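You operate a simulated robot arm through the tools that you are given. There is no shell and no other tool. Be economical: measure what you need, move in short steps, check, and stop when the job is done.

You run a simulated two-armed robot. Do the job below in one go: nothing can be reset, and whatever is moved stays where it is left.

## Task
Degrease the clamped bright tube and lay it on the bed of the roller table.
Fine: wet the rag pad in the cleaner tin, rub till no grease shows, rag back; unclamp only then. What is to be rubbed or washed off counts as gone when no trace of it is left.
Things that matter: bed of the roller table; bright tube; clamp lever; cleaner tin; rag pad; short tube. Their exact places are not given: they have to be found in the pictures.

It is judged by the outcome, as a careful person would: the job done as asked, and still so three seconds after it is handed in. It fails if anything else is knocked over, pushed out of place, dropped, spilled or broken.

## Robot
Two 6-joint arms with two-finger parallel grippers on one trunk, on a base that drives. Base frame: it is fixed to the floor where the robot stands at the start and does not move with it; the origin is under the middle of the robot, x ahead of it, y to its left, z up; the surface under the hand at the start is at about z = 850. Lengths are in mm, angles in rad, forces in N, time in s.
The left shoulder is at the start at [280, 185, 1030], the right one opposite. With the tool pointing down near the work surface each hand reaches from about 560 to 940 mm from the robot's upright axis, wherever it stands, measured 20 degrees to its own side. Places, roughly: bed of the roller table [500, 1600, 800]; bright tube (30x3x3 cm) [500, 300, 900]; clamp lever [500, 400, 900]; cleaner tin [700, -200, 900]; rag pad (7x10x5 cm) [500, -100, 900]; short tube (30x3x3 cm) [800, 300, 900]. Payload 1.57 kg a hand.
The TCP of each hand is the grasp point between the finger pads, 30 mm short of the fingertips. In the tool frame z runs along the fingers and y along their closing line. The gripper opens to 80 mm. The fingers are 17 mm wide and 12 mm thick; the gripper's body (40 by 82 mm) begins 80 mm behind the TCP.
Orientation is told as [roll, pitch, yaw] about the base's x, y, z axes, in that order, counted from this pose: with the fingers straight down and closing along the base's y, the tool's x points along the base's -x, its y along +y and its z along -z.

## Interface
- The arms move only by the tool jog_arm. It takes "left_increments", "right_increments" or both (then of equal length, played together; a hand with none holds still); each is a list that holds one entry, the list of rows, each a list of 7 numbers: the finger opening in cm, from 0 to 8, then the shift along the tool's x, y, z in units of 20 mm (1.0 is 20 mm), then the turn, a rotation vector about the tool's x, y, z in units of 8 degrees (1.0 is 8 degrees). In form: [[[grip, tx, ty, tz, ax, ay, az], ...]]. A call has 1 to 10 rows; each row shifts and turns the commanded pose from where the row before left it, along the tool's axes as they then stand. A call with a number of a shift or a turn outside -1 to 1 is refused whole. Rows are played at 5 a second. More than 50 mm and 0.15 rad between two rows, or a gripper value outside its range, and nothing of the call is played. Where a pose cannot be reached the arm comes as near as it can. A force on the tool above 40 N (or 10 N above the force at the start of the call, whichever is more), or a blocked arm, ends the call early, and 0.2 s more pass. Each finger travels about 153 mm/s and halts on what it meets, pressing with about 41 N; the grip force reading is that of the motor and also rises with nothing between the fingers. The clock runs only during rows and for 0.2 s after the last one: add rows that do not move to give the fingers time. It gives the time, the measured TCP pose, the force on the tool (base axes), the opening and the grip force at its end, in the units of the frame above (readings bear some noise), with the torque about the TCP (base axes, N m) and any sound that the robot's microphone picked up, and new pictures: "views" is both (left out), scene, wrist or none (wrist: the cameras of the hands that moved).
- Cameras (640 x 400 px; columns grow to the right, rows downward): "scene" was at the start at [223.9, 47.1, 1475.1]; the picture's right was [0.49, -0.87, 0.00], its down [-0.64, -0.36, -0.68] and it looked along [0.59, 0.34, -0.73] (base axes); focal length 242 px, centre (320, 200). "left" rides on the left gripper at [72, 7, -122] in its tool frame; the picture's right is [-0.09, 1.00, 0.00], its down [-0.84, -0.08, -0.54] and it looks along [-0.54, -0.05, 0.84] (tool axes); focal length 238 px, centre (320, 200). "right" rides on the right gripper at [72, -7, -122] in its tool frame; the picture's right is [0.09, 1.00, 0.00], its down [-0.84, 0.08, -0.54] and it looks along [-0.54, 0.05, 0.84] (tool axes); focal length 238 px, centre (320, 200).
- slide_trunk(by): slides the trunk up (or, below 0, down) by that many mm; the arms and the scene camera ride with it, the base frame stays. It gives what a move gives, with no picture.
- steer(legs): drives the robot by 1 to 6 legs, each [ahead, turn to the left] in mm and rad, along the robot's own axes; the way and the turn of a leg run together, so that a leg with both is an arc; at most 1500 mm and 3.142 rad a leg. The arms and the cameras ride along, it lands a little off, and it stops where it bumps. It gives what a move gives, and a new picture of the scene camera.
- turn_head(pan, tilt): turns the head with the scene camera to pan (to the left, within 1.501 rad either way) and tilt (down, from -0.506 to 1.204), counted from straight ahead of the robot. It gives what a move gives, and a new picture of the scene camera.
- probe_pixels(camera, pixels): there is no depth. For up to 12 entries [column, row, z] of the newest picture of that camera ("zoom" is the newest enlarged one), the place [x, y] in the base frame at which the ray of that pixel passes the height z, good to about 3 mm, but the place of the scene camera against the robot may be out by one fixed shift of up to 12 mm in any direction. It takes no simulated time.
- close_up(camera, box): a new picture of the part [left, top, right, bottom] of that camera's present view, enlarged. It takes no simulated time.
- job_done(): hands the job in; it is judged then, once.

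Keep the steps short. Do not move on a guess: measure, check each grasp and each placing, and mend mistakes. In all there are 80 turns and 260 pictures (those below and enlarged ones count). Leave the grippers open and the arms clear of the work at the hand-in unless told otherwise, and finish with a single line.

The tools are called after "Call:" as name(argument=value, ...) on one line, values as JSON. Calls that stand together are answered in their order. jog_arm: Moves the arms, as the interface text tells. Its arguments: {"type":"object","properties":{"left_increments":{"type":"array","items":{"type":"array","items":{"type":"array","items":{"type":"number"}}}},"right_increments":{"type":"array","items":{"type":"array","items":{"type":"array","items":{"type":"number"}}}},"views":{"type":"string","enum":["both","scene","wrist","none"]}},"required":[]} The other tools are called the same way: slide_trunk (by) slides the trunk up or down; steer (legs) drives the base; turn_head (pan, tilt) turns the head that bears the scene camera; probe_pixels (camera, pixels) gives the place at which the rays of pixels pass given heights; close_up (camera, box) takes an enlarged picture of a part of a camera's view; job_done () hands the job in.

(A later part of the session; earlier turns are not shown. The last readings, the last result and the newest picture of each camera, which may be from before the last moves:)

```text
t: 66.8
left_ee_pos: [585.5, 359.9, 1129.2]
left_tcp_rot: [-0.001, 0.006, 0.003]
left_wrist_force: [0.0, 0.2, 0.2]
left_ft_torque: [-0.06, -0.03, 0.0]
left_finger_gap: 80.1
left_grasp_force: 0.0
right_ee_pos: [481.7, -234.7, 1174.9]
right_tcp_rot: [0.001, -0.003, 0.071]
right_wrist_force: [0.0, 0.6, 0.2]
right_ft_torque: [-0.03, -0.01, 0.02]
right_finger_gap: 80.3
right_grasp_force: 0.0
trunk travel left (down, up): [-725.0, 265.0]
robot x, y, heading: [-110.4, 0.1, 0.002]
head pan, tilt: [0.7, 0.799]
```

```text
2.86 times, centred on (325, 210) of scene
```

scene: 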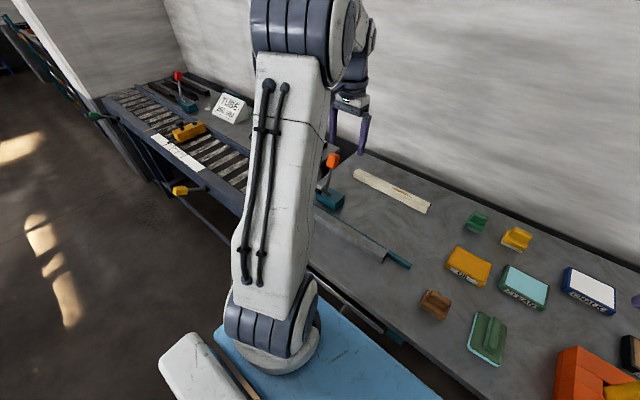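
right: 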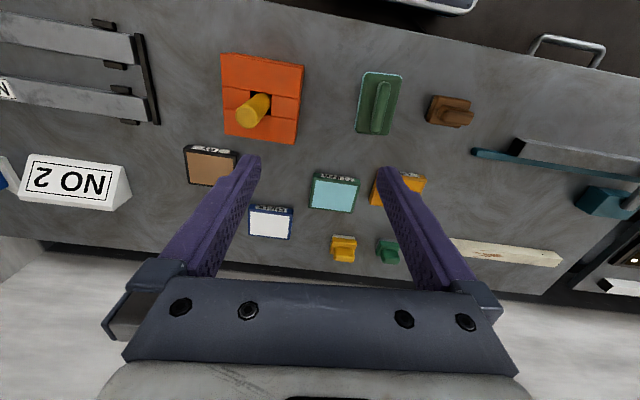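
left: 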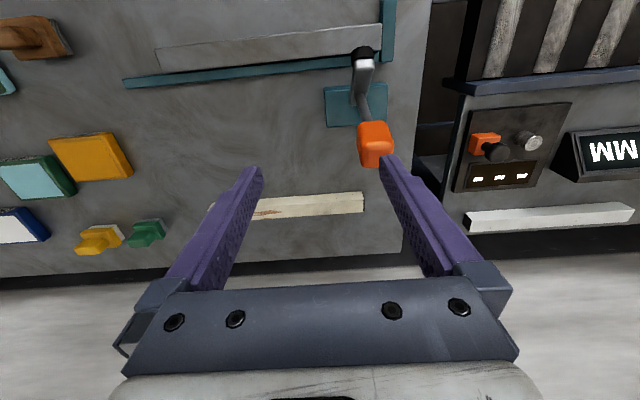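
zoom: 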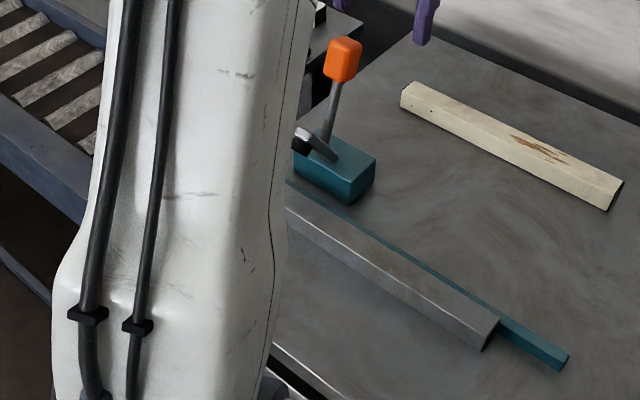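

Lever stays open, foot clear of the tube. Now how tall is the fence behind the tube? Zoom at its free end.

Call:
close_up(camera="scene", box=[366, 236, 430, 276])

Call:
close_up(camera="left", box=[110, 10, 260, 110])

```text
10.00 times, centred on (398, 256) of scene
```

zoom: 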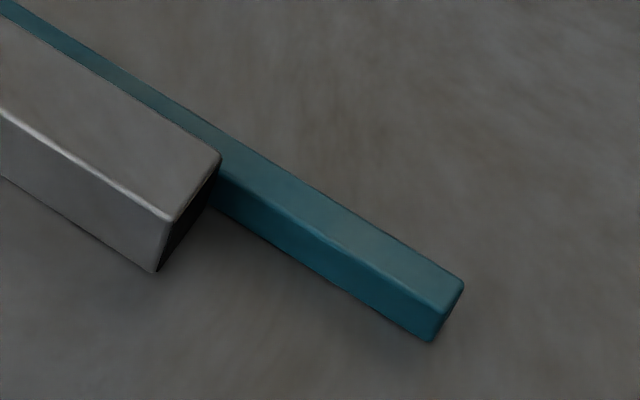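

```text
4.00 times, centred on (185, 60) of left
```

zoom: 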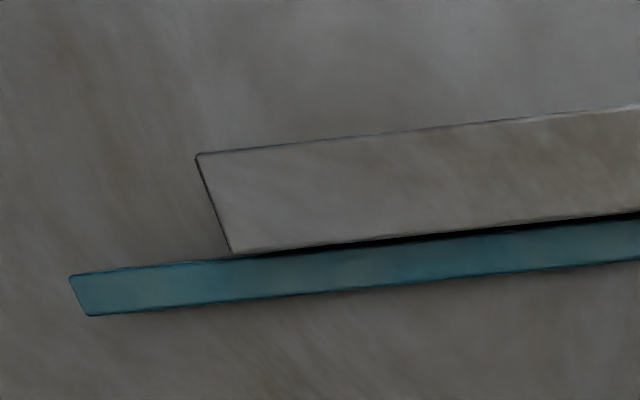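

Fence is ≈20 mm tall, so the tube stands only ~10 mm above it: I'll pinch the top with the fingertips, slide the tube toward me away from the fence, then regrasp deeper. Measure the tube ends.

Call:
probe_pixels(camera="zoom", pixels=[[197, 155, 880], [232, 252, 880], [600, 112, 880], [600, 215, 880], [75, 275, 870], [90, 316, 870], [600, 222, 870], [600, 262, 870]])

Call:
probe_pixels(camera="left", pixels=[[380, 24, 880], [383, 50, 880], [362, 52, 980], [375, 140, 1024]])

```text
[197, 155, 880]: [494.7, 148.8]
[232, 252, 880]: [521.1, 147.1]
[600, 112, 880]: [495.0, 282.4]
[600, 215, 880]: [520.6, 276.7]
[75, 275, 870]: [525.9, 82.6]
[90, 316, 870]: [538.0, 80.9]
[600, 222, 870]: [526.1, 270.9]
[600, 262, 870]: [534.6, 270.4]
```

```text
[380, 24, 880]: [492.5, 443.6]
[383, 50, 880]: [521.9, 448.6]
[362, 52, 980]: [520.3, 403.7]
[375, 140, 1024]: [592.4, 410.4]
```

Tube: x 493–522, y 148–446, centre (508,297). Move the left hand above centre at z≈1050 and turn yaw by +90°.

Call:
jog_arm(left_increments=[[[5, 0.55, -0.65, 0, 0, 0, 0], [5, 0.66, -0.65, 0.5, 0, 0, 0], [5, 0.66, -0.65, 0.7, 0, 0, 0], [5, 0.66, -0.6, 0.9, 0, 0, 0], [5, 0.66, -0.6, 0.9, 0, 0, 0], [5, 0.66, 0, 0.9, 0, 0, 0]]], views="none")

Call:
jog_arm(left_increments=[[[5, 0, 0, 0, 0, 0, -1], [5, 0, 0, 0, 0, 0, -1], [5, 0, 0, 0, 0, 0, -1], [5, 0, 0, 0, 0, 0, -1], [5, 0, 0, 0, 0, 0, -1], [5, 0, 0, 0, 0, 0, -1], [5, 0, 0, 0, 0, 0, -1], [5, 0, 0, 0, 0, 0, -1], [5, 0, 0, 0, 0, 0, -1], [5, 0, 0, 0, 0, 0, -1]]], views="both")

```text
t: 68.2
left_ee_pos: [507.0, 297.2, 1051.9]
left_tcp_rot: [-0.001, 0.006, 0.003]
left_wrist_force: [-0.3, 0.8, 0.6]
left_ft_torque: [0.03, 0.04, -0.02]
left_finger_gap: 50.1
left_grasp_force: 0.0
right_ee_pos: [482.7, -234.0, 1175.1]
right_tcp_rot: [-0.001, -0.003, 0.071]
right_wrist_force: [0.0, 0.2, -0.9]
right_ft_torque: [0.03, 0.06, 0.0]
right_finger_gap: 80.2
right_grasp_force: 0.1
trunk travel left (down, up): [-725.0, 265.0]
robot x, y, heading: [-109.6, 1.6, 0.003]
head pan, tilt: [0.7, 0.799]
```

```text
t: 70.4
left_ee_pos: [508.9, 296.7, 1051.8]
left_tcp_rot: [0.008, 0.004, 1.401]
left_wrist_force: [0.1, -0.8, 0.7]
left_ft_torque: [-0.03, 0.0, 0.02]
left_finger_gap: 50.1
left_grasp_force: 0.0
right_ee_pos: [481.4, -235.5, 1174.8]
right_tcp_rot: [-0.001, -0.004, 0.071]
right_wrist_force: [-0.6, 1.0, -0.3]
right_ft_torque: [-0.04, 0.02, 0.03]
right_finger_gap: 80.1
right_grasp_force: 0.0
trunk travel left (down, up): [-725.0, 265.0]
robot x, y, heading: [-106.8, 0.6, 0.001]
head pan, tilt: [0.7, 0.799]
```

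scene: 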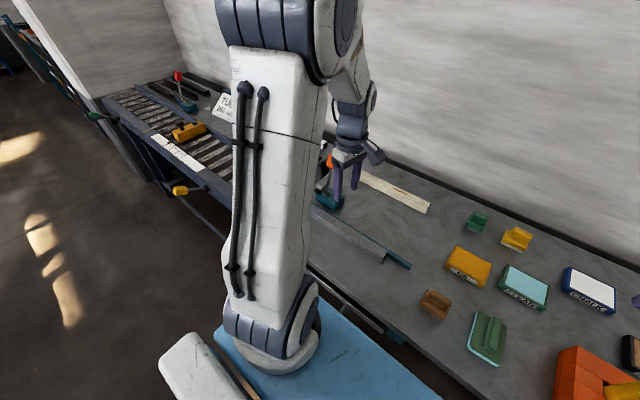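
left: 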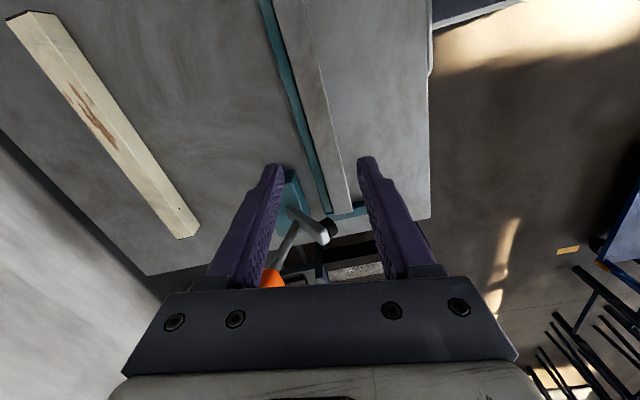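

Finish the turn (yaw to 1.571) and descend to z≈930.

Call:
jog_arm(left_increments=[[[5, 0, 0, 0, 0, 0, -1], [5, 0, 0, 0.5, 0, 0, -0.22], [5, 0, 0, 0.8, 0, 0, 0], [5, 0, 0, 0.8, 0, 0, 0], [5, 0, 0, 0.8, 0, 0, 0], [5, 0, 0, 0.8, 0, 0, 0], [5, 0, 0, 0.8, 0, 0, 0], [5, 0, 0, 0.8, 0, 0, 0], [5, 0, 0, 0.8, 0, 0, 0], [5, 0, 0, 0, 0, 0, 0]]], views="both")

Call:
close_up(camera="left", box=[230, 0, 420, 290])

```text
t: 72.6
left_ee_pos: [507.9, 297.7, 928.9]
left_tcp_rot: [0.006, 0.001, 1.57]
left_wrist_force: [0.0, 0.1, 0.3]
left_ft_torque: [0.01, 0.02, -0.02]
left_finger_gap: 50.1
left_grasp_force: 0.2
right_ee_pos: [480.5, -235.2, 1174.5]
right_tcp_rot: [-0.001, -0.003, 0.072]
right_wrist_force: [0.1, -0.5, -0.2]
right_ft_torque: [0.02, 0.0, 0.03]
right_finger_gap: 80.0
right_grasp_force: 0.0
trunk travel left (down, up): [-725.0, 265.0]
robot x, y, heading: [-109.1, -2.1, 0.004]
head pan, tilt: [0.7, 0.799]
```

scene: 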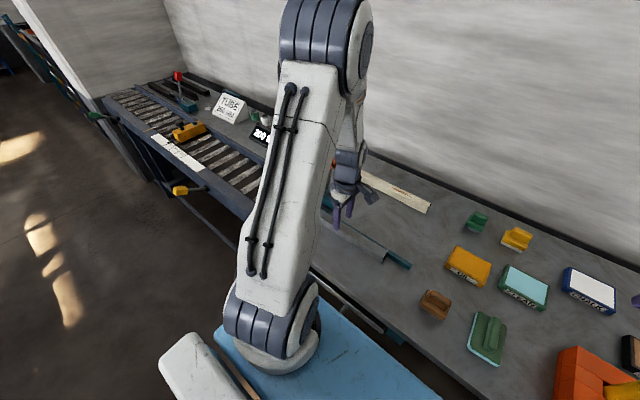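
left: 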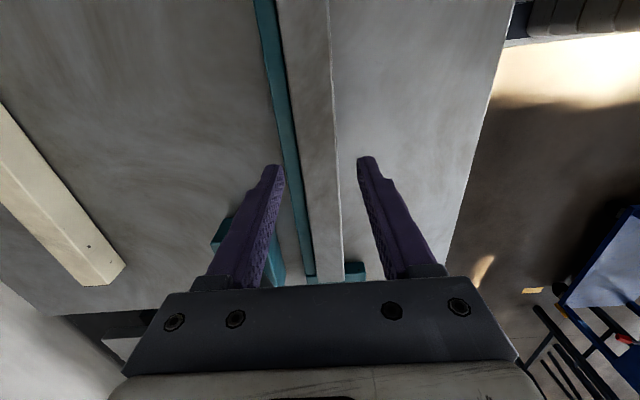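

```text
1.38 times, centred on (325, 145) of left
```

zoom: 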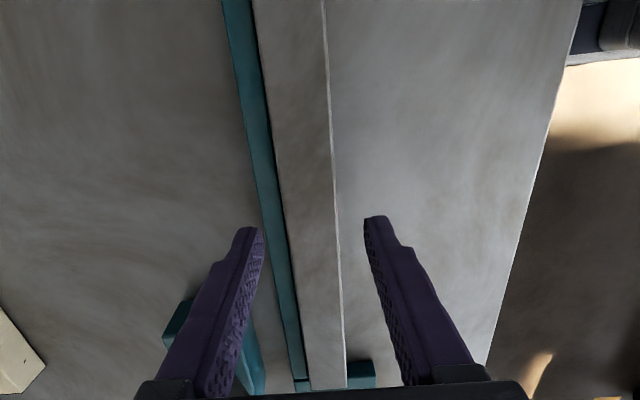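

Call:
probe_pixels(camera="left", pixels=[[289, 100, 880], [331, 100, 880], [300, 180, 880], [337, 180, 880], [270, 60, 870], [280, 100, 870]])

```text
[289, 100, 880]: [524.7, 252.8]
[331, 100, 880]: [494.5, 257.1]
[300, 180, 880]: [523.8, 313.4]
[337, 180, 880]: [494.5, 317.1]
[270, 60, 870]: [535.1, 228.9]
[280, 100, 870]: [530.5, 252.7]
```

Centred. Descend to z≈904 (tips ~874, above the fence) and close.

Call:
jog_arm(left_increments=[[[5, 0, -0.05, 0.4, 0, 0, 0], [5, 0, 0, 0.4, 0, 0, 0], [5, 0, 0, 0.3, 0, 0, 0], [5, 0, 0, 0.15, 0, 0, 0], [5, 0, 0, 0, 0, 0, 0]]], views="none")

Call:
jog_arm(left_increments=[[[4, 0, 0, 0, 0, 0, 0], [3, 0, 0, 0, 0, 0, 0], [1.5, 0, 0, 0, 0, 0, 0], [1.5, 0, 0, 0, 0, 0, 0]]], views="wrist")

```text
t: 73.8
left_ee_pos: [509.7, 297.4, 906.7]
left_tcp_rot: [0.006, 0.003, 1.568]
left_wrist_force: [0.5, -0.5, -0.2]
left_ft_torque: [0.03, 0.02, -0.03]
left_finger_gap: 49.8
left_grasp_force: 0.0
right_ee_pos: [481.8, -234.0, 1174.1]
right_tcp_rot: [-0.001, -0.003, 0.072]
right_wrist_force: [0.4, 0.1, 0.4]
right_ft_torque: [0.01, -0.01, -0.01]
right_finger_gap: 80.0
right_grasp_force: 0.1
trunk travel left (down, up): [-725.0, 265.0]
robot x, y, heading: [-107.7, -0.7, 0.004]
head pan, tilt: [0.7, 0.799]
```

```text
t: 74.8
left_ee_pos: [509.3, 296.4, 905.7]
left_tcp_rot: [0.006, 0.0, 1.571]
left_wrist_force: [0.8, -0.5, -0.2]
left_ft_torque: [0.04, -0.04, 0.09]
left_finger_gap: 29.7
left_grasp_force: 38.9
right_ee_pos: [480.8, -234.6, 1174.3]
right_tcp_rot: [-0.001, -0.004, 0.071]
right_wrist_force: [0.7, -0.3, 0.4]
right_ft_torque: [-0.01, 0.03, 0.04]
right_finger_gap: 79.9
right_grasp_force: 0.1
trunk travel left (down, up): [-725.0, 265.0]
robot x, y, heading: [-105.5, -2.9, 0.002]
head pan, tilt: [0.7, 0.799]
```

left: 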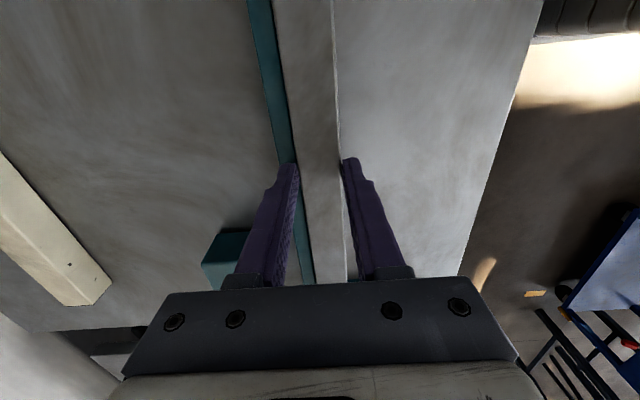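

Gripped at the top (29.7 mm). Slide it toward me ~45 mm (and 8 mm to -y off the end stop).

Call:
jog_arm(left_increments=[[[1.5, 0.2, 0, 0, 0, 0, 0], [1.5, 0.2, 0.2, 0, 0, 0, 0], [1.5, 0, 0.35, 0, 0, 0, 0], [1.5, 0, 0.35, 0, 0, 0, 0], [1.5, 0, 0.35, 0, 0, 0, 0], [1.5, 0, 0.35, 0, 0, 0, 0], [1.5, 0, 0.35, 0, 0, 0, 0], [1.5, 0, 0.35, 0, 0, 0, 0], [1.5, 0, 0, 0, 0, 0, 0]]], views="wrist")

```text
t: 76.8
left_ee_pos: [461.9, 287.8, 907.0]
left_tcp_rot: [0.005, 0.003, 1.565]
left_wrist_force: [4.9, -1.1, 12.2]
left_ft_torque: [-0.04, -0.23, -0.1]
left_finger_gap: 29.5
left_grasp_force: 39.4
right_ee_pos: [482.3, -235.8, 1174.9]
right_tcp_rot: [0.0, -0.002, 0.071]
right_wrist_force: [0.0, -0.7, 0.9]
right_ft_torque: [0.02, -0.03, 0.0]
right_finger_gap: 80.0
right_grasp_force: 0.1
trunk travel left (down, up): [-725.0, 265.0]
robot x, y, heading: [-107.9, 3.3, 0.001]
head pan, tilt: [0.7, 0.799]
```

left: 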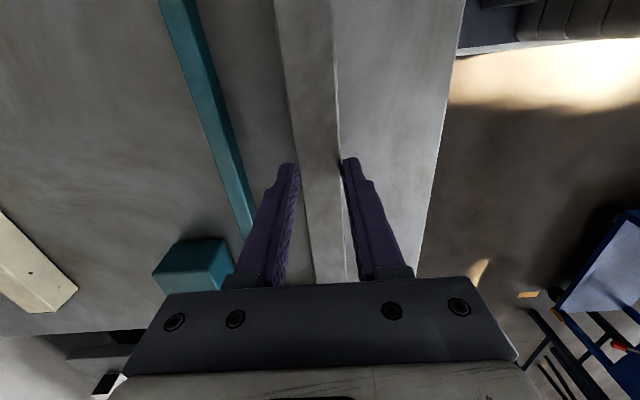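

Tube slid free of the fence. Open, descend to TCP≈883, regrasp deep.

Call:
jog_arm(left_increments=[[[3.5, 0, 0, 0, 0, 0, 0], [5, 0, 0, 0, 0, 0, 0], [5, 0, 0, 0.3, 0, 0, 0], [5, 0, 0, 0.4, 0, 0, 0], [5, 0, 0, 0.4, 0, 0, 0], [5, 0, 0, 0, 0, 0, 0], [3.5, 0, 0, 0, 0, 0, 0], [1.5, 0, 0, 0, 0, 0, 0], [1.5, 0, 0, 0, 0, 0, 0], [1.5, 0, 0, 0, 0, 0, 0]]], views="wrist")

```text
t: 79.0
left_ee_pos: [462.2, 289.2, 884.2]
left_tcp_rot: [0.008, 0.001, 1.567]
left_wrist_force: [0.6, 0.2, 0.2]
left_ft_torque: [0.22, -0.09, -0.05]
left_finger_gap: 29.3
left_grasp_force: 38.8
right_ee_pos: [481.1, -235.3, 1174.4]
right_tcp_rot: [0.0, -0.002, 0.072]
right_wrist_force: [-0.4, -0.6, 0.1]
right_ft_torque: [-0.01, 0.04, 0.0]
right_finger_gap: 79.8
right_grasp_force: 0.1
trunk travel left (down, up): [-725.0, 265.0]
robot x, y, heading: [-111.9, 1.5, -0.0]
head pan, tilt: [0.7, 0.799]
```

left: 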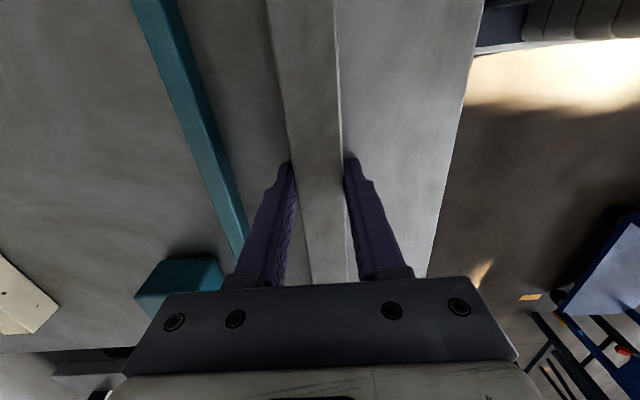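

Deep grasp OK. Lift 120 mm and check force and picture; then look at the roller table.

Call:
jog_arm(left_increments=[[[1.5, 0, 0, -0.5, 0, 0, 0], [1.5, 0, 0, -1, 0, 0, 0], [1.5, 0, 0, -1, 0, 0, 0], [1.5, 0, 0, -1, 0, 0, 0], [1.5, 0, 0, -1, 0, 0, 0], [1.5, 0, 0, -1, 0, 0, 0], [1.5, 0, 0, -1, 0, 0, 0], [1.5, 0, 0, -1, 0, 0, 0]]], views="both")

Call:
turn_head(pan=1.25, tilt=0.55)

```text
t: 80.8
left_ee_pos: [462.9, 289.5, 1035.2]
left_tcp_rot: [0.01, 0.001, 1.569]
left_wrist_force: [-1.0, -1.0, -3.6]
left_ft_torque: [-0.01, 0.01, 0.05]
left_finger_gap: 29.8
left_grasp_force: 39.0
right_ee_pos: [481.6, -235.2, 1176.1]
right_tcp_rot: [0.0, -0.003, 0.071]
right_wrist_force: [0.2, 0.6, 0.1]
right_ft_torque: [0.01, 0.06, 0.0]
right_finger_gap: 80.2
right_grasp_force: 0.1
trunk travel left (down, up): [-725.0, 265.0]
robot x, y, heading: [-110.6, -2.9, 0.003]
head pan, tilt: [0.7, 0.799]
```

scene: 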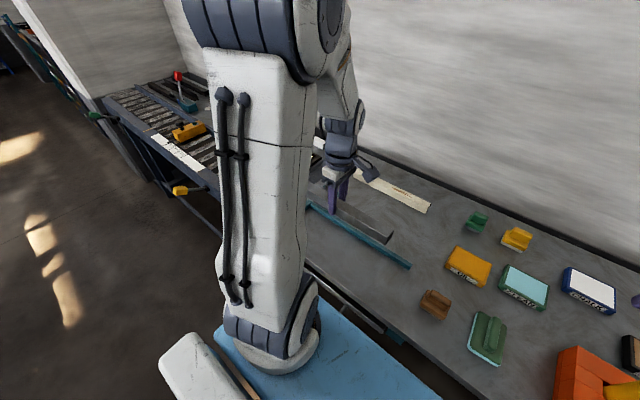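
left: 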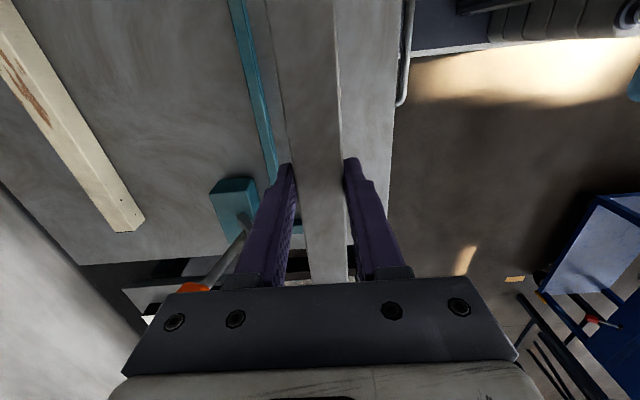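

```text
t: 81.8
left_ee_pos: [463.1, 289.6, 1034.6]
left_tcp_rot: [0.008, 0.002, 1.569]
left_wrist_force: [0.0, -0.4, -3.9]
left_ft_torque: [0.04, 0.03, 0.02]
left_finger_gap: 29.5
left_grasp_force: 38.9
right_ee_pos: [481.7, -235.0, 1174.5]
right_tcp_rot: [0.0, -0.004, 0.072]
right_wrist_force: [0.3, -0.1, -0.8]
right_ft_torque: [0.03, 0.0, -0.01]
right_finger_gap: 80.0
right_grasp_force: 0.2
trunk travel left (down, up): [-725.0, 265.0]
robot x, y, heading: [-108.3, -2.8, 0.003]
head pan, tilt: [1.25, 0.55]
```

scene: 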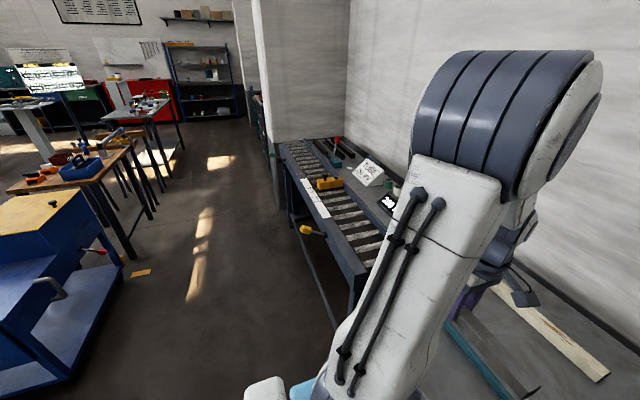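

Tube is held (~4 N weight). Zoom on the roller table.

Call:
close_up(camera="scene", box=[260, 120, 420, 260])

Call:
probe_pixels(camera="scene", pixels=[[275, 141, 800], [350, 265, 800], [320, 140, 800], [378, 225, 800], [327, 183, 820], [310, 195, 800], [305, 230, 700], [340, 168, 800], [383, 268, 800]])

```text
2.86 times, centred on (340, 190) of scene
```

zoom: 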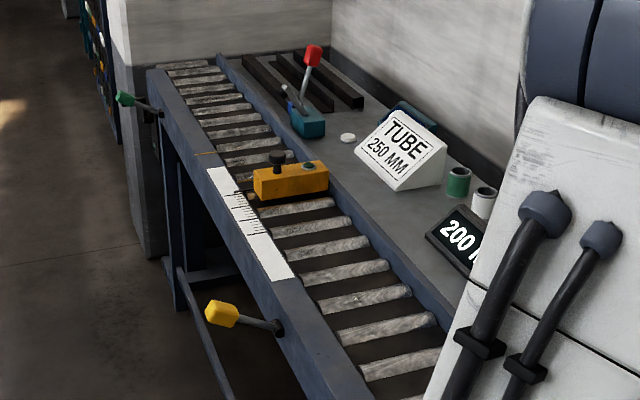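

```text
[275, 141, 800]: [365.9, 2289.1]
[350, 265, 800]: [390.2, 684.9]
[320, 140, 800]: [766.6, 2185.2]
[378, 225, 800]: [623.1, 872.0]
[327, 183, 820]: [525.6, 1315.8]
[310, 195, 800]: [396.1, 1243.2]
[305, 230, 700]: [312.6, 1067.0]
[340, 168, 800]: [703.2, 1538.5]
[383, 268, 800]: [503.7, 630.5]
```

I'll need to turn left and drive along the table ~1.4 m. Check obstacles (blue cart, tables) and protruding levers by probing.

Call:
probe_pixels(camera="scene", pixels=[[122, 262, 0], [122, 250, 300], [95, 172, 900], [75, 375, 0], [138, 240, 0], [160, 200, 0], [180, 160, 0], [280, 205, 0], [350, 310, 0], [140, 272, 0], [288, 165, 850], [305, 230, 750]])

Call:
turn_head(pan=1.5, tilt=0.75)

```text
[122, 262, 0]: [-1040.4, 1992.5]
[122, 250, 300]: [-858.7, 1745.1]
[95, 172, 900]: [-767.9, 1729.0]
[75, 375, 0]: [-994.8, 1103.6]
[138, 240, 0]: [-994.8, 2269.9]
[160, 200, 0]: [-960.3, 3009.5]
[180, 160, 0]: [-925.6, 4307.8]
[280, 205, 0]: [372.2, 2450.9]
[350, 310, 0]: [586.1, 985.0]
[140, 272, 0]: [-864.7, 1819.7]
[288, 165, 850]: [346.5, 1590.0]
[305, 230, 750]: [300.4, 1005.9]
```

```text
t: 82.6
left_ee_pos: [463.6, 290.7, 1034.3]
left_tcp_rot: [0.005, 0.002, 1.568]
left_wrist_force: [1.0, -1.2, -3.2]
left_ft_torque: [-0.01, 0.04, -0.01]
left_finger_gap: 29.8
left_grasp_force: 39.0
right_ee_pos: [481.8, -234.6, 1175.1]
right_tcp_rot: [-0.001, -0.003, 0.071]
right_wrist_force: [1.0, 0.5, 0.3]
right_ft_torque: [0.0, 0.0, -0.03]
right_finger_gap: 80.0
right_grasp_force: 0.1
trunk travel left (down, up): [-725.0, 265.0]
robot x, y, heading: [-109.0, -0.6, 0.007]
head pan, tilt: [1.499, 0.75]
```

scene: 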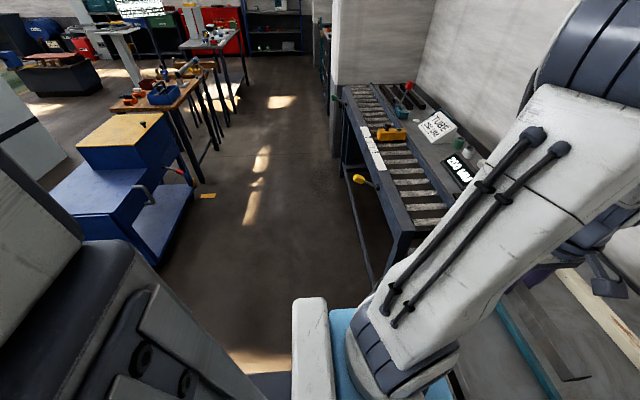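

Aisle is clear from x≈-860 to +300 (levers on table front at x≥300). Raise the tube, then back off 50 mm, turn left 90° and drive a short bit.

Call:
jog_arm(left_increments=[[[1.5, 0, 0, -1, 0, 0, 0], [1.5, 0, 0, -1, 0, 0, 0], [1.5, 0, 0, -1, 0, 0, 0], [1.5, 0, 0, -1, 0, 0, 0], [1.5, 0, 0, -1, 0, 0, 0], [1.5, 0, 0, -1, 0, 0, 0]]], views="none")

Call:
steer(legs=[[-60, 0], [0, 0.785]])

Call:
turn_head(pan=0.5, tilt=0.6)

```text
t: 84.0
left_ee_pos: [463.8, 288.7, 1153.1]
left_tcp_rot: [0.008, 0.001, 1.567]
left_wrist_force: [0.7, -0.5, -4.6]
left_ft_torque: [0.0, 0.02, 0.01]
left_finger_gap: 29.6
left_grasp_force: 38.9
right_ee_pos: [481.1, -235.2, 1174.8]
right_tcp_rot: [0.001, -0.003, 0.072]
right_wrist_force: [-0.4, 0.0, -0.3]
right_ft_torque: [0.01, -0.03, -0.01]
right_finger_gap: 80.1
right_grasp_force: 0.0
trunk travel left (down, up): [-725.0, 265.0]
robot x, y, heading: [-102.8, -5.9, 0.001]
head pan, tilt: [1.499, 0.75]
```

```text
t: 87.0
left_ee_pos: [24.4, 612.3, 1154.2]
left_tcp_rot: [0.007, 0.001, 2.365]
left_wrist_force: [0.1, 0.7, -4.8]
left_ft_torque: [0.01, 0.06, 0.04]
left_finger_gap: 29.7
left_grasp_force: 39.1
right_ee_pos: [410.5, 257.3, 1174.1]
right_tcp_rot: [-0.001, -0.004, 0.867]
right_wrist_force: [0.7, -0.7, -0.4]
right_ft_torque: [-0.01, -0.01, -0.01]
right_finger_gap: 79.8
right_grasp_force: 0.0
trunk travel left (down, up): [-725.0, 265.0]
robot x, y, heading: [-171.3, 3.0, 0.797]
head pan, tilt: [1.499, 0.75]
```

scene: 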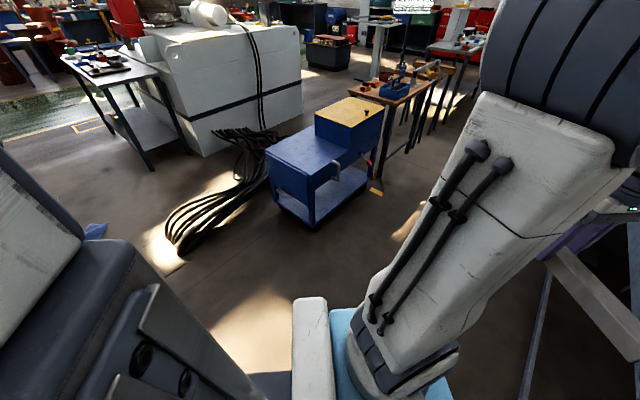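

```text
t: 88.3
left_ee_pos: [24.1, 611.9, 1153.0]
left_tcp_rot: [0.007, 0.001, 2.366]
left_wrist_force: [-0.6, 0.6, -3.8]
left_ft_torque: [0.02, 0.02, 0.02]
left_finger_gap: 29.8
left_grasp_force: 38.9
right_ee_pos: [412.4, 257.7, 1175.4]
right_tcp_rot: [0.0, -0.003, 0.866]
right_wrist_force: [-0.8, 0.0, 0.1]
right_ft_torque: [0.02, 0.0, 0.01]
right_finger_gap: 79.9
right_grasp_force: 0.0
trunk travel left (down, up): [-725.0, 265.0]
robot x, y, heading: [-172.3, -1.1, 0.803]
head pan, tilt: [0.499, 0.6]
```

scene: 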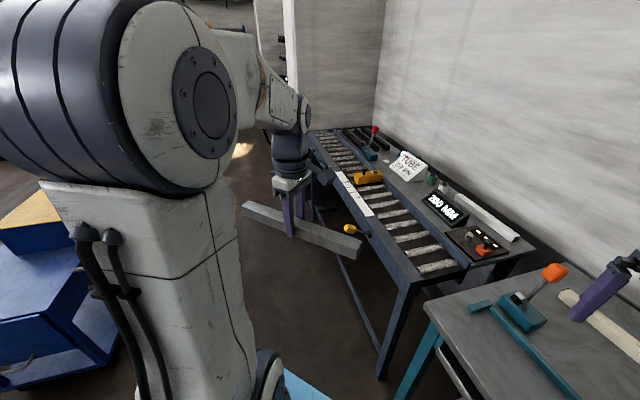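

Path clear. Finish the turn and drive 1360 mm along the table.

Call:
steer(legs=[[0, 0.77], [700, 0]])

```text
t: 94.1
left_ee_pos: [-440.7, 1278.2, 1153.4]
left_tcp_rot: [0.006, 0.002, 3.127]
left_wrist_force: [0.2, -0.7, -4.2]
left_ft_torque: [0.01, -0.01, -0.03]
left_finger_gap: 29.6
left_grasp_force: 38.8
right_ee_pos: [84.1, 1286.9, 1175.7]
right_tcp_rot: [-0.001, -0.004, 1.626]
right_wrist_force: [0.2, 0.2, 0.2]
right_ft_torque: [-0.01, 0.04, 0.05]
right_finger_gap: 79.9
right_grasp_force: 0.0
trunk travel left (down, up): [-725.0, 265.0]
robot x, y, heading: [-162.7, 697.3, 1.559]
head pan, tilt: [0.499, 0.6]
```

scene: 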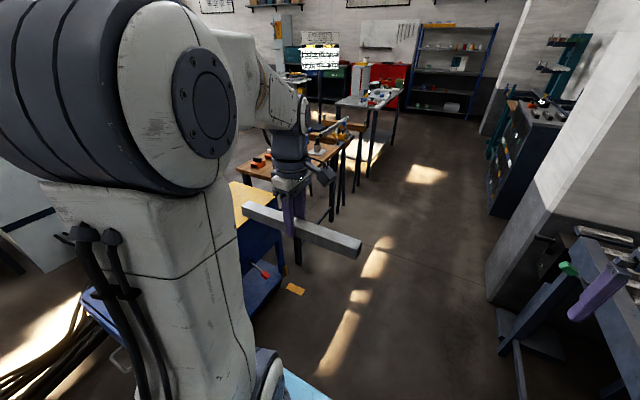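

Check clearance to the table on the left and to the cart.

Call:
probe_pixels(camera="scene", pixels=[[356, 137, 850], [345, 190, 0], [285, 270, 0], [285, 225, 700], [270, 285, 300], [333, 222, 0], [498, 300, 0], [575, 265, 850], [560, 268, 850]])

Call:
turn_head(pan=-0.6, tilt=0.75)

```text
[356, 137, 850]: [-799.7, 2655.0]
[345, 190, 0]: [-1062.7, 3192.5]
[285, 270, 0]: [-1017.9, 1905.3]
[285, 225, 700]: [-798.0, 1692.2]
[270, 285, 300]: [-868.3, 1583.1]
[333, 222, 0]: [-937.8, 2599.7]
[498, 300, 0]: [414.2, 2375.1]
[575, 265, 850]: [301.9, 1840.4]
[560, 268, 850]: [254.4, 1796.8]
```

```text
t: 95.5
left_ee_pos: [-440.3, 1277.5, 1153.3]
left_tcp_rot: [0.008, 0.001, 3.123]
left_wrist_force: [-0.4, 0.4, -4.5]
left_ft_torque: [-0.02, -0.01, -0.01]
left_finger_gap: 29.7
left_grasp_force: 39.2
right_ee_pos: [83.3, 1288.0, 1175.0]
right_tcp_rot: [0.0, -0.005, 1.627]
right_wrist_force: [-0.8, 0.0, -0.2]
right_ft_torque: [-0.02, 0.02, -0.02]
right_finger_gap: 79.9
right_grasp_force: 0.0
trunk travel left (down, up): [-725.0, 265.0]
robot x, y, heading: [-160.8, 699.6, 1.554]
head pan, tilt: [-0.6, 0.75]
```

scene: 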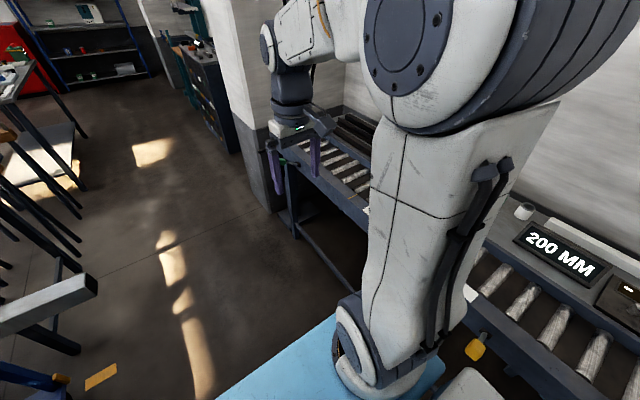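

Clear. Drive on 650 mm.

Call:
steer(legs=[[650, 0]])

Call:
turn_head(pan=-1.2, tilt=0.75)

```text
t: 99.1
left_ee_pos: [-428.1, 1932.1, 1154.1]
left_tcp_rot: [0.005, 0.001, 3.119]
left_wrist_force: [0.2, -0.2, -4.1]
left_ft_torque: [0.0, 0.0, -0.04]
left_finger_gap: 29.6
left_grasp_force: 39.6
right_ee_pos: [94.8, 1940.1, 1174.9]
right_tcp_rot: [0.0, -0.004, 1.623]
right_wrist_force: [0.5, 0.0, 0.2]
right_ft_torque: [0.0, 0.0, -0.02]
right_finger_gap: 80.0
right_grasp_force: 0.1
trunk travel left (down, up): [-725.0, 265.0]
robot x, y, heading: [-152.4, 1357.2, 1.555]
head pan, tilt: [-0.6, 0.75]
```

scene: 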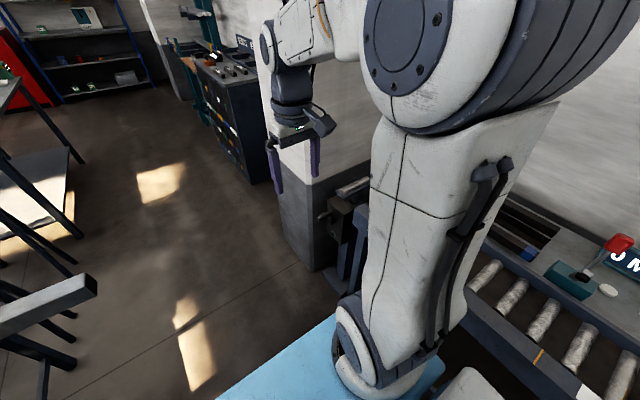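

```text
t: 100.1
left_ee_pos: [-428.1, 1933.1, 1153.0]
left_tcp_rot: [0.006, 0.002, 3.119]
left_wrist_force: [-0.2, -0.5, -4.8]
left_ft_torque: [-0.01, -0.02, 0.0]
left_finger_gap: 29.7
left_grasp_force: 38.9
right_ee_pos: [95.3, 1940.4, 1174.0]
right_tcp_rot: [-0.001, -0.005, 1.625]
right_wrist_force: [-0.2, -0.1, 0.2]
right_ft_torque: [-0.02, 0.03, 0.01]
right_finger_gap: 80.0
right_grasp_force: 0.1
trunk travel left (down, up): [-725.0, 265.0]
robot x, y, heading: [-149.1, 1351.9, 1.551]
head pan, tilt: [-1.201, 0.75]
```

scene: 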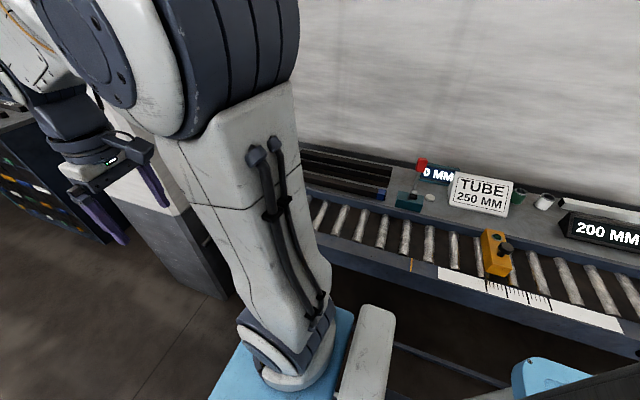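

Turn right to face the table.

Call:
steer(legs=[[0, -1.553]])

Call:
turn_head(pan=0.3, tilt=0.8)

```text
t: 104.2
left_ee_pos: [420.2, 1650.1, 1153.5]
left_tcp_rot: [0.008, 0.003, 1.58]
left_wrist_force: [-0.1, 0.1, -4.8]
left_ft_torque: [0.01, -0.01, 0.02]
left_finger_gap: 29.6
left_grasp_force: 39.2
right_ee_pos: [444.1, 1126.2, 1175.2]
right_tcp_rot: [0.0, -0.004, 0.083]
right_wrist_force: [0.5, -0.5, -0.7]
right_ft_torque: [-0.02, 0.03, -0.01]
right_finger_gap: 79.9
right_grasp_force: 0.0
trunk travel left (down, up): [-725.0, 265.0]
robot x, y, heading: [-148.1, 1354.1, 0.018]
head pan, tilt: [-1.201, 0.75]
```

scene: 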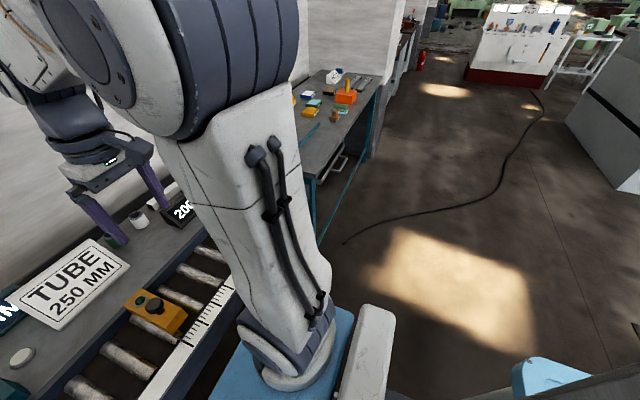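

```text
t: 105.8
left_ee_pos: [419.7, 1651.1, 1152.7]
left_tcp_rot: [0.007, 0.001, 1.579]
left_wrist_force: [-0.1, 0.0, -4.2]
left_ft_torque: [0.01, 0.04, 0.03]
left_finger_gap: 29.6
left_grasp_force: 39.3
right_ee_pos: [443.4, 1125.6, 1174.3]
right_tcp_rot: [-0.001, -0.002, 0.083]
right_wrist_force: [0.4, 0.4, 0.6]
right_ft_torque: [0.0, 0.0, -0.03]
right_finger_gap: 80.1
right_grasp_force: 0.1
trunk travel left (down, up): [-725.0, 265.0]
robot x, y, heading: [-150.3, 1354.4, 0.011]
head pan, tilt: [0.3, 0.799]
```

scene: 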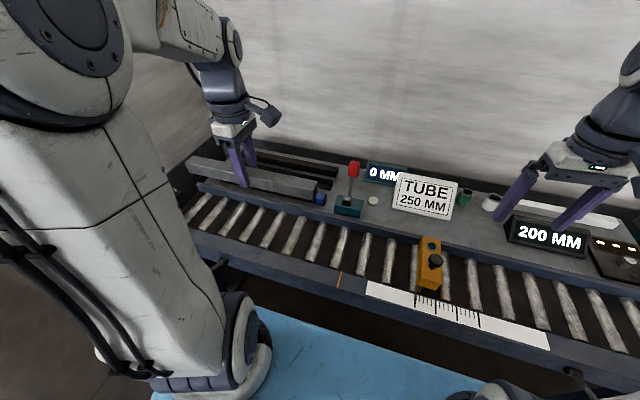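

Measure roller area, rails, stop.

Call:
probe_pixels(camera="scene", pixels=[[340, 275, 800], [345, 228, 800], [330, 272, 800], [315, 250, 800], [362, 255, 800], [432, 240, 850], [425, 290, 800], [337, 285, 800], [205, 190, 800], [190, 228, 800], [300, 258, 800], [316, 218, 800]])

Call:
close_up(camera="scene", box=[180, 150, 460, 320])

Call:
close_up(camera="left", box=[0, 0, 640, 400])

```text
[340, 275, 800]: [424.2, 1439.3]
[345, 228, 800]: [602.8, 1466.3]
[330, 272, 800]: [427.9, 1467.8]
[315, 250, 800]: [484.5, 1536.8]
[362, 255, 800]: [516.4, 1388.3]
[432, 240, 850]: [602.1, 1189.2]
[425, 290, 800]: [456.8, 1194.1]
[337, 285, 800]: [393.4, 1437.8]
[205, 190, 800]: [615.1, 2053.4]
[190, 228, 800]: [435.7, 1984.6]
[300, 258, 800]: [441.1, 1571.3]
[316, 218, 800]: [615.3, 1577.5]
```

```text
2.29 times, centred on (320, 235) of scene
```

zoom: 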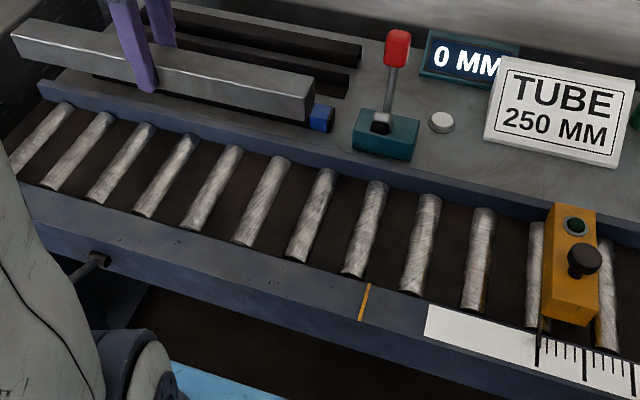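

```text
1.00 times, centred on (320, 200) of left (not enlarged: the box is as wide or as high as the picture)
```

zoom: 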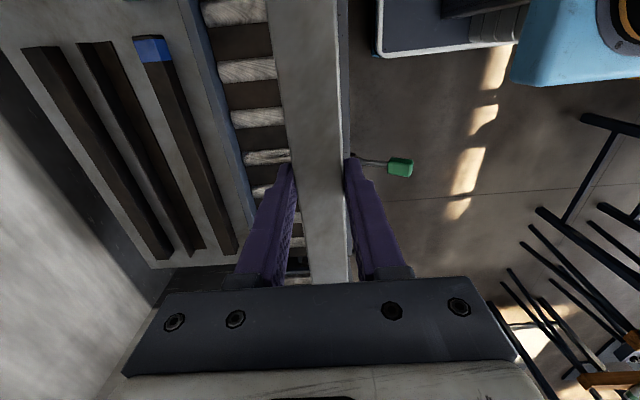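

Rollers: x 425–605, top ≈ 800, free from y≈1250 to ≈1980. Target tube centre (515,1610). Move in xy, then lower the trunk by 100.

Call:
jog_arm(left_increments=[[[1.5, 0.4, -0.8, 0, 0, 0, 0], [1.5, 0.4, -0.8, 0, 0, 0, 0], [1.5, 0.4, -0.8, 0, 0, 0, 0], [1.5, 0.4, -0.8, 0, 0, 0, 0], [1.5, 0.4, -0.8, 0, 0, 0, 0], [1.5, 0, -0.75, 0, 0, 0, 0]]], views="none")

Call:
slide_trunk(by=-100)

Call:
jog_arm(left_increments=[[[1.5, 0, 0, 1, 0, 0, 0], [1.5, 0, 0, 1, 0, 0, 0], [1.5, 0, 0, 1, 0, 0, 0], [1.5, 0, 0, 1, 0, 0, 0], [1.5, 0, 0, 1, 0, 0, 0], [1.5, 0, 0, 1, 0, 0, 0], [1.5, 0, 0, 1, 0, 0, 0]]], views="both")

```text
t: 107.2
left_ee_pos: [517.3, 1611.2, 1153.2]
left_tcp_rot: [0.007, 0.001, 1.579]
left_wrist_force: [-0.1, 0.4, -3.9]
left_ft_torque: [-0.03, -0.01, -0.03]
left_finger_gap: 29.7
left_grasp_force: 39.0
right_ee_pos: [442.6, 1124.8, 1175.2]
right_tcp_rot: [-0.001, -0.003, 0.084]
right_wrist_force: [-1.1, -0.3, 0.2]
right_ft_torque: [0.0, -0.02, 0.03]
right_finger_gap: 80.1
right_grasp_force: 0.0
trunk travel left (down, up): [-725.0, 265.0]
robot x, y, heading: [-150.4, 1354.7, 0.018]
head pan, tilt: [0.3, 0.799]
```

```text
t: 108.6
left_ee_pos: [515.3, 1610.0, 1052.5]
left_tcp_rot: [0.006, 0.003, 1.58]
left_wrist_force: [0.3, -0.1, -3.8]
left_ft_torque: [0.0, -0.02, 0.02]
left_finger_gap: 29.6
left_grasp_force: 38.6
right_ee_pos: [442.5, 1126.0, 1074.8]
right_tcp_rot: [0.0, -0.004, 0.082]
right_wrist_force: [0.6, 0.6, 1.4]
right_ft_torque: [0.01, -0.01, 0.0]
right_finger_gap: 80.2
right_grasp_force: 0.0
trunk travel left (down, up): [-625.0, 365.0]
robot x, y, heading: [-153.1, 1353.0, 0.012]
head pan, tilt: [0.3, 0.799]
```

```text
t: 110.2
left_ee_pos: [516.5, 1609.8, 912.4]
left_tcp_rot: [0.009, 0.0, 1.577]
left_wrist_force: [0.8, 0.1, -3.6]
left_ft_torque: [0.0, 0.0, -0.01]
left_finger_gap: 29.6
left_grasp_force: 39.2
right_ee_pos: [441.8, 1125.9, 1074.7]
right_tcp_rot: [-0.001, -0.005, 0.082]
right_wrist_force: [0.5, -0.6, 0.8]
right_ft_torque: [0.04, -0.01, -0.01]
right_finger_gap: 79.9
right_grasp_force: 0.0
trunk travel left (down, up): [-625.0, 365.0]
robot x, y, heading: [-150.8, 1353.0, 0.016]
head pan, tilt: [0.3, 0.799]
```

scene: 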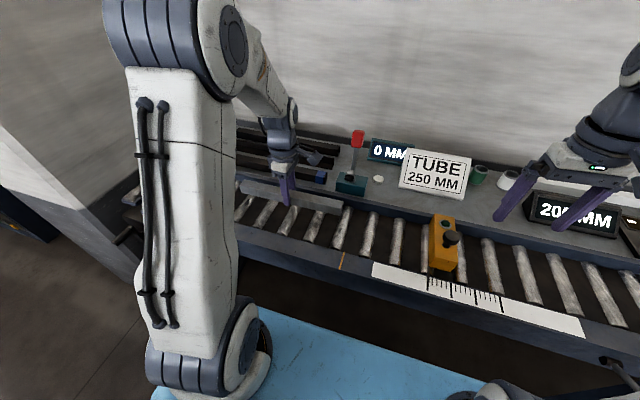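
left: 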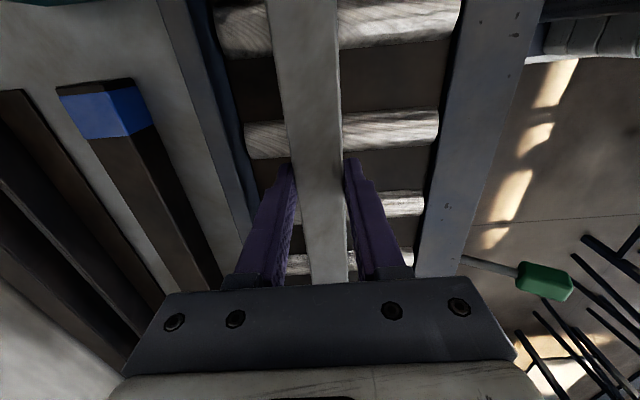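

Tube is above rollers, between the rails. Lower, slowly at the end.

Call:
jog_arm(left_increments=[[[1.5, 0, 0.4, 0.6, 0, 0, 0], [1.5, 0, 0, 0.6, 0, 0, 0], [1.5, 0, 0, 0.6, 0, 0, 0], [1.5, 0, 0, 0.5, 0, 0, 0], [1.5, 0, 0, 0.3, 0, 0, 0], [1.5, 0, 0, 0.2, 0, 0, 0], [1.5, 0, 0, 0, 0, 0, 0]]], views="wrist")

```text
t: 111.1
left_ee_pos: [507.7, 1610.6, 880.6]
left_tcp_rot: [0.0, 0.001, 1.58]
left_wrist_force: [-7.9, -3.3, 23.1]
left_ft_torque: [0.01, 0.28, 0.04]
left_finger_gap: 29.5
left_grasp_force: 38.8
right_ee_pos: [441.6, 1124.9, 1075.8]
right_tcp_rot: [0.0, -0.004, 0.084]
right_wrist_force: [-1.1, 0.8, -0.1]
right_ft_torque: [0.01, -0.01, 0.04]
right_finger_gap: 79.8
right_grasp_force: 0.0
trunk travel left (down, up): [-625.0, 365.0]
robot x, y, heading: [-150.1, 1354.1, 0.015]
head pan, tilt: [0.3, 0.799]
stopped in row 4 (left hand): the force on the tool passed its limit at 109 N (the readings are from after the stop); the commanded pose is now the measured one
```

left: 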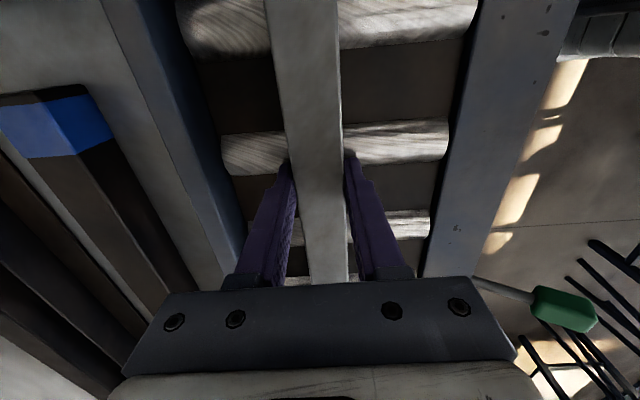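

Contact already at TCP z=880 → rollers top ≈ 847. Ease up 1 mm and check what it rests on.

Call:
jog_arm(left_increments=[[[1.5, 0, 0, -0.05, 0, 0, 0], [1.5, 0, 0, 0, 0, 0, 0]]], views="both")

Call:
close_up(camera="scene", box=[190, 150, 400, 290])

Call:
close_up(camera="left", box=[160, 0, 480, 280])

Call:
probe_pixels(camera="left", pixels=[[222, 150, 847], [447, 140, 847], [272, 10, 877], [336, 10, 877], [480, 150, 847], [212, 200, 847]])

```text
t: 111.7
left_ee_pos: [508.3, 1609.7, 879.8]
left_tcp_rot: [0.0, 0.0, 1.579]
left_wrist_force: [-10.5, -6.3, 20.4]
left_ft_torque: [-0.1, 0.04, -0.02]
left_finger_gap: 29.5
left_grasp_force: 39.0
right_ee_pos: [441.2, 1125.2, 1074.3]
right_tcp_rot: [0.0, -0.006, 0.082]
right_wrist_force: [0.6, -0.8, 0.5]
right_ft_torque: [-0.01, 0.02, 0.0]
right_finger_gap: 79.9
right_grasp_force: 0.1
trunk travel left (down, up): [-625.0, 365.0]
robot x, y, heading: [-147.4, 1354.5, 0.014]
head pan, tilt: [0.3, 0.799]
```

scene: 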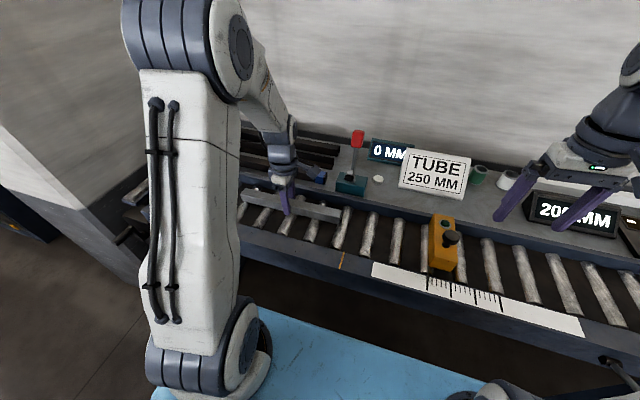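
left: 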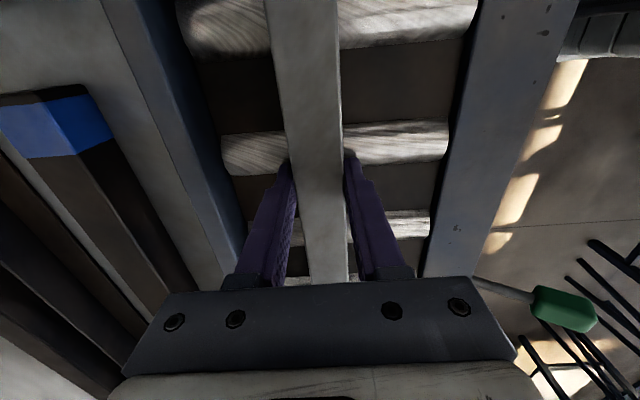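

```text
2.86 times, centred on (295, 220) of scene
```

zoom: 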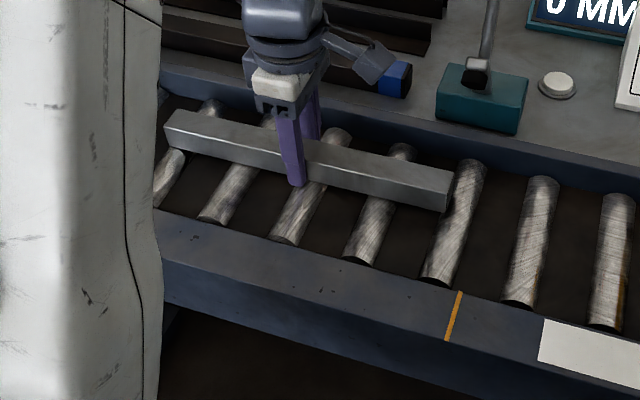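

```text
1.43 times, centred on (320, 140) of left
```

zoom: 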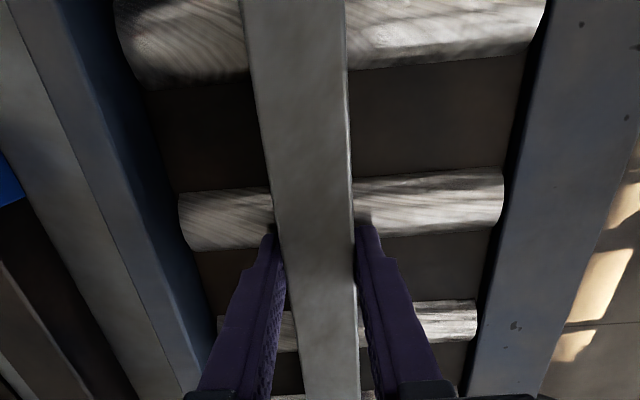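

```text
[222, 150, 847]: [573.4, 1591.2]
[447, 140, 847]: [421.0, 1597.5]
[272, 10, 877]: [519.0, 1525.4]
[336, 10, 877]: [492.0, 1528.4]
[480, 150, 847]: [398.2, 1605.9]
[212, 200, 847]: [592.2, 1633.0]
```

Tube rests across ~4–5 rollers, centred between the rails. Ease the pressure a bit more, then open slowly.

Call:
jog_arm(left_increments=[[[1.5, 0, 0, -0.06, 0, 0, 0], [1.5, 0, 0, 0, 0, 0, 0]]], views="none")

```text
t: 112.3
left_ee_pos: [508.0, 1610.1, 879.5]
left_tcp_rot: [0.002, 0.0, 1.581]
left_wrist_force: [-7.0, -3.6, 8.4]
left_ft_torque: [-0.01, -0.07, -0.04]
left_finger_gap: 29.7
left_grasp_force: 38.9
right_ee_pos: [442.1, 1125.3, 1075.1]
right_tcp_rot: [0.0, -0.004, 0.083]
right_wrist_force: [0.4, -0.4, -0.2]
right_ft_torque: [0.01, 0.01, 0.02]
right_finger_gap: 79.7
right_grasp_force: 0.2
trunk travel left (down, up): [-625.0, 365.0]
robot x, y, heading: [-151.7, 1355.8, 0.013]
head pan, tilt: [0.3, 0.799]
```

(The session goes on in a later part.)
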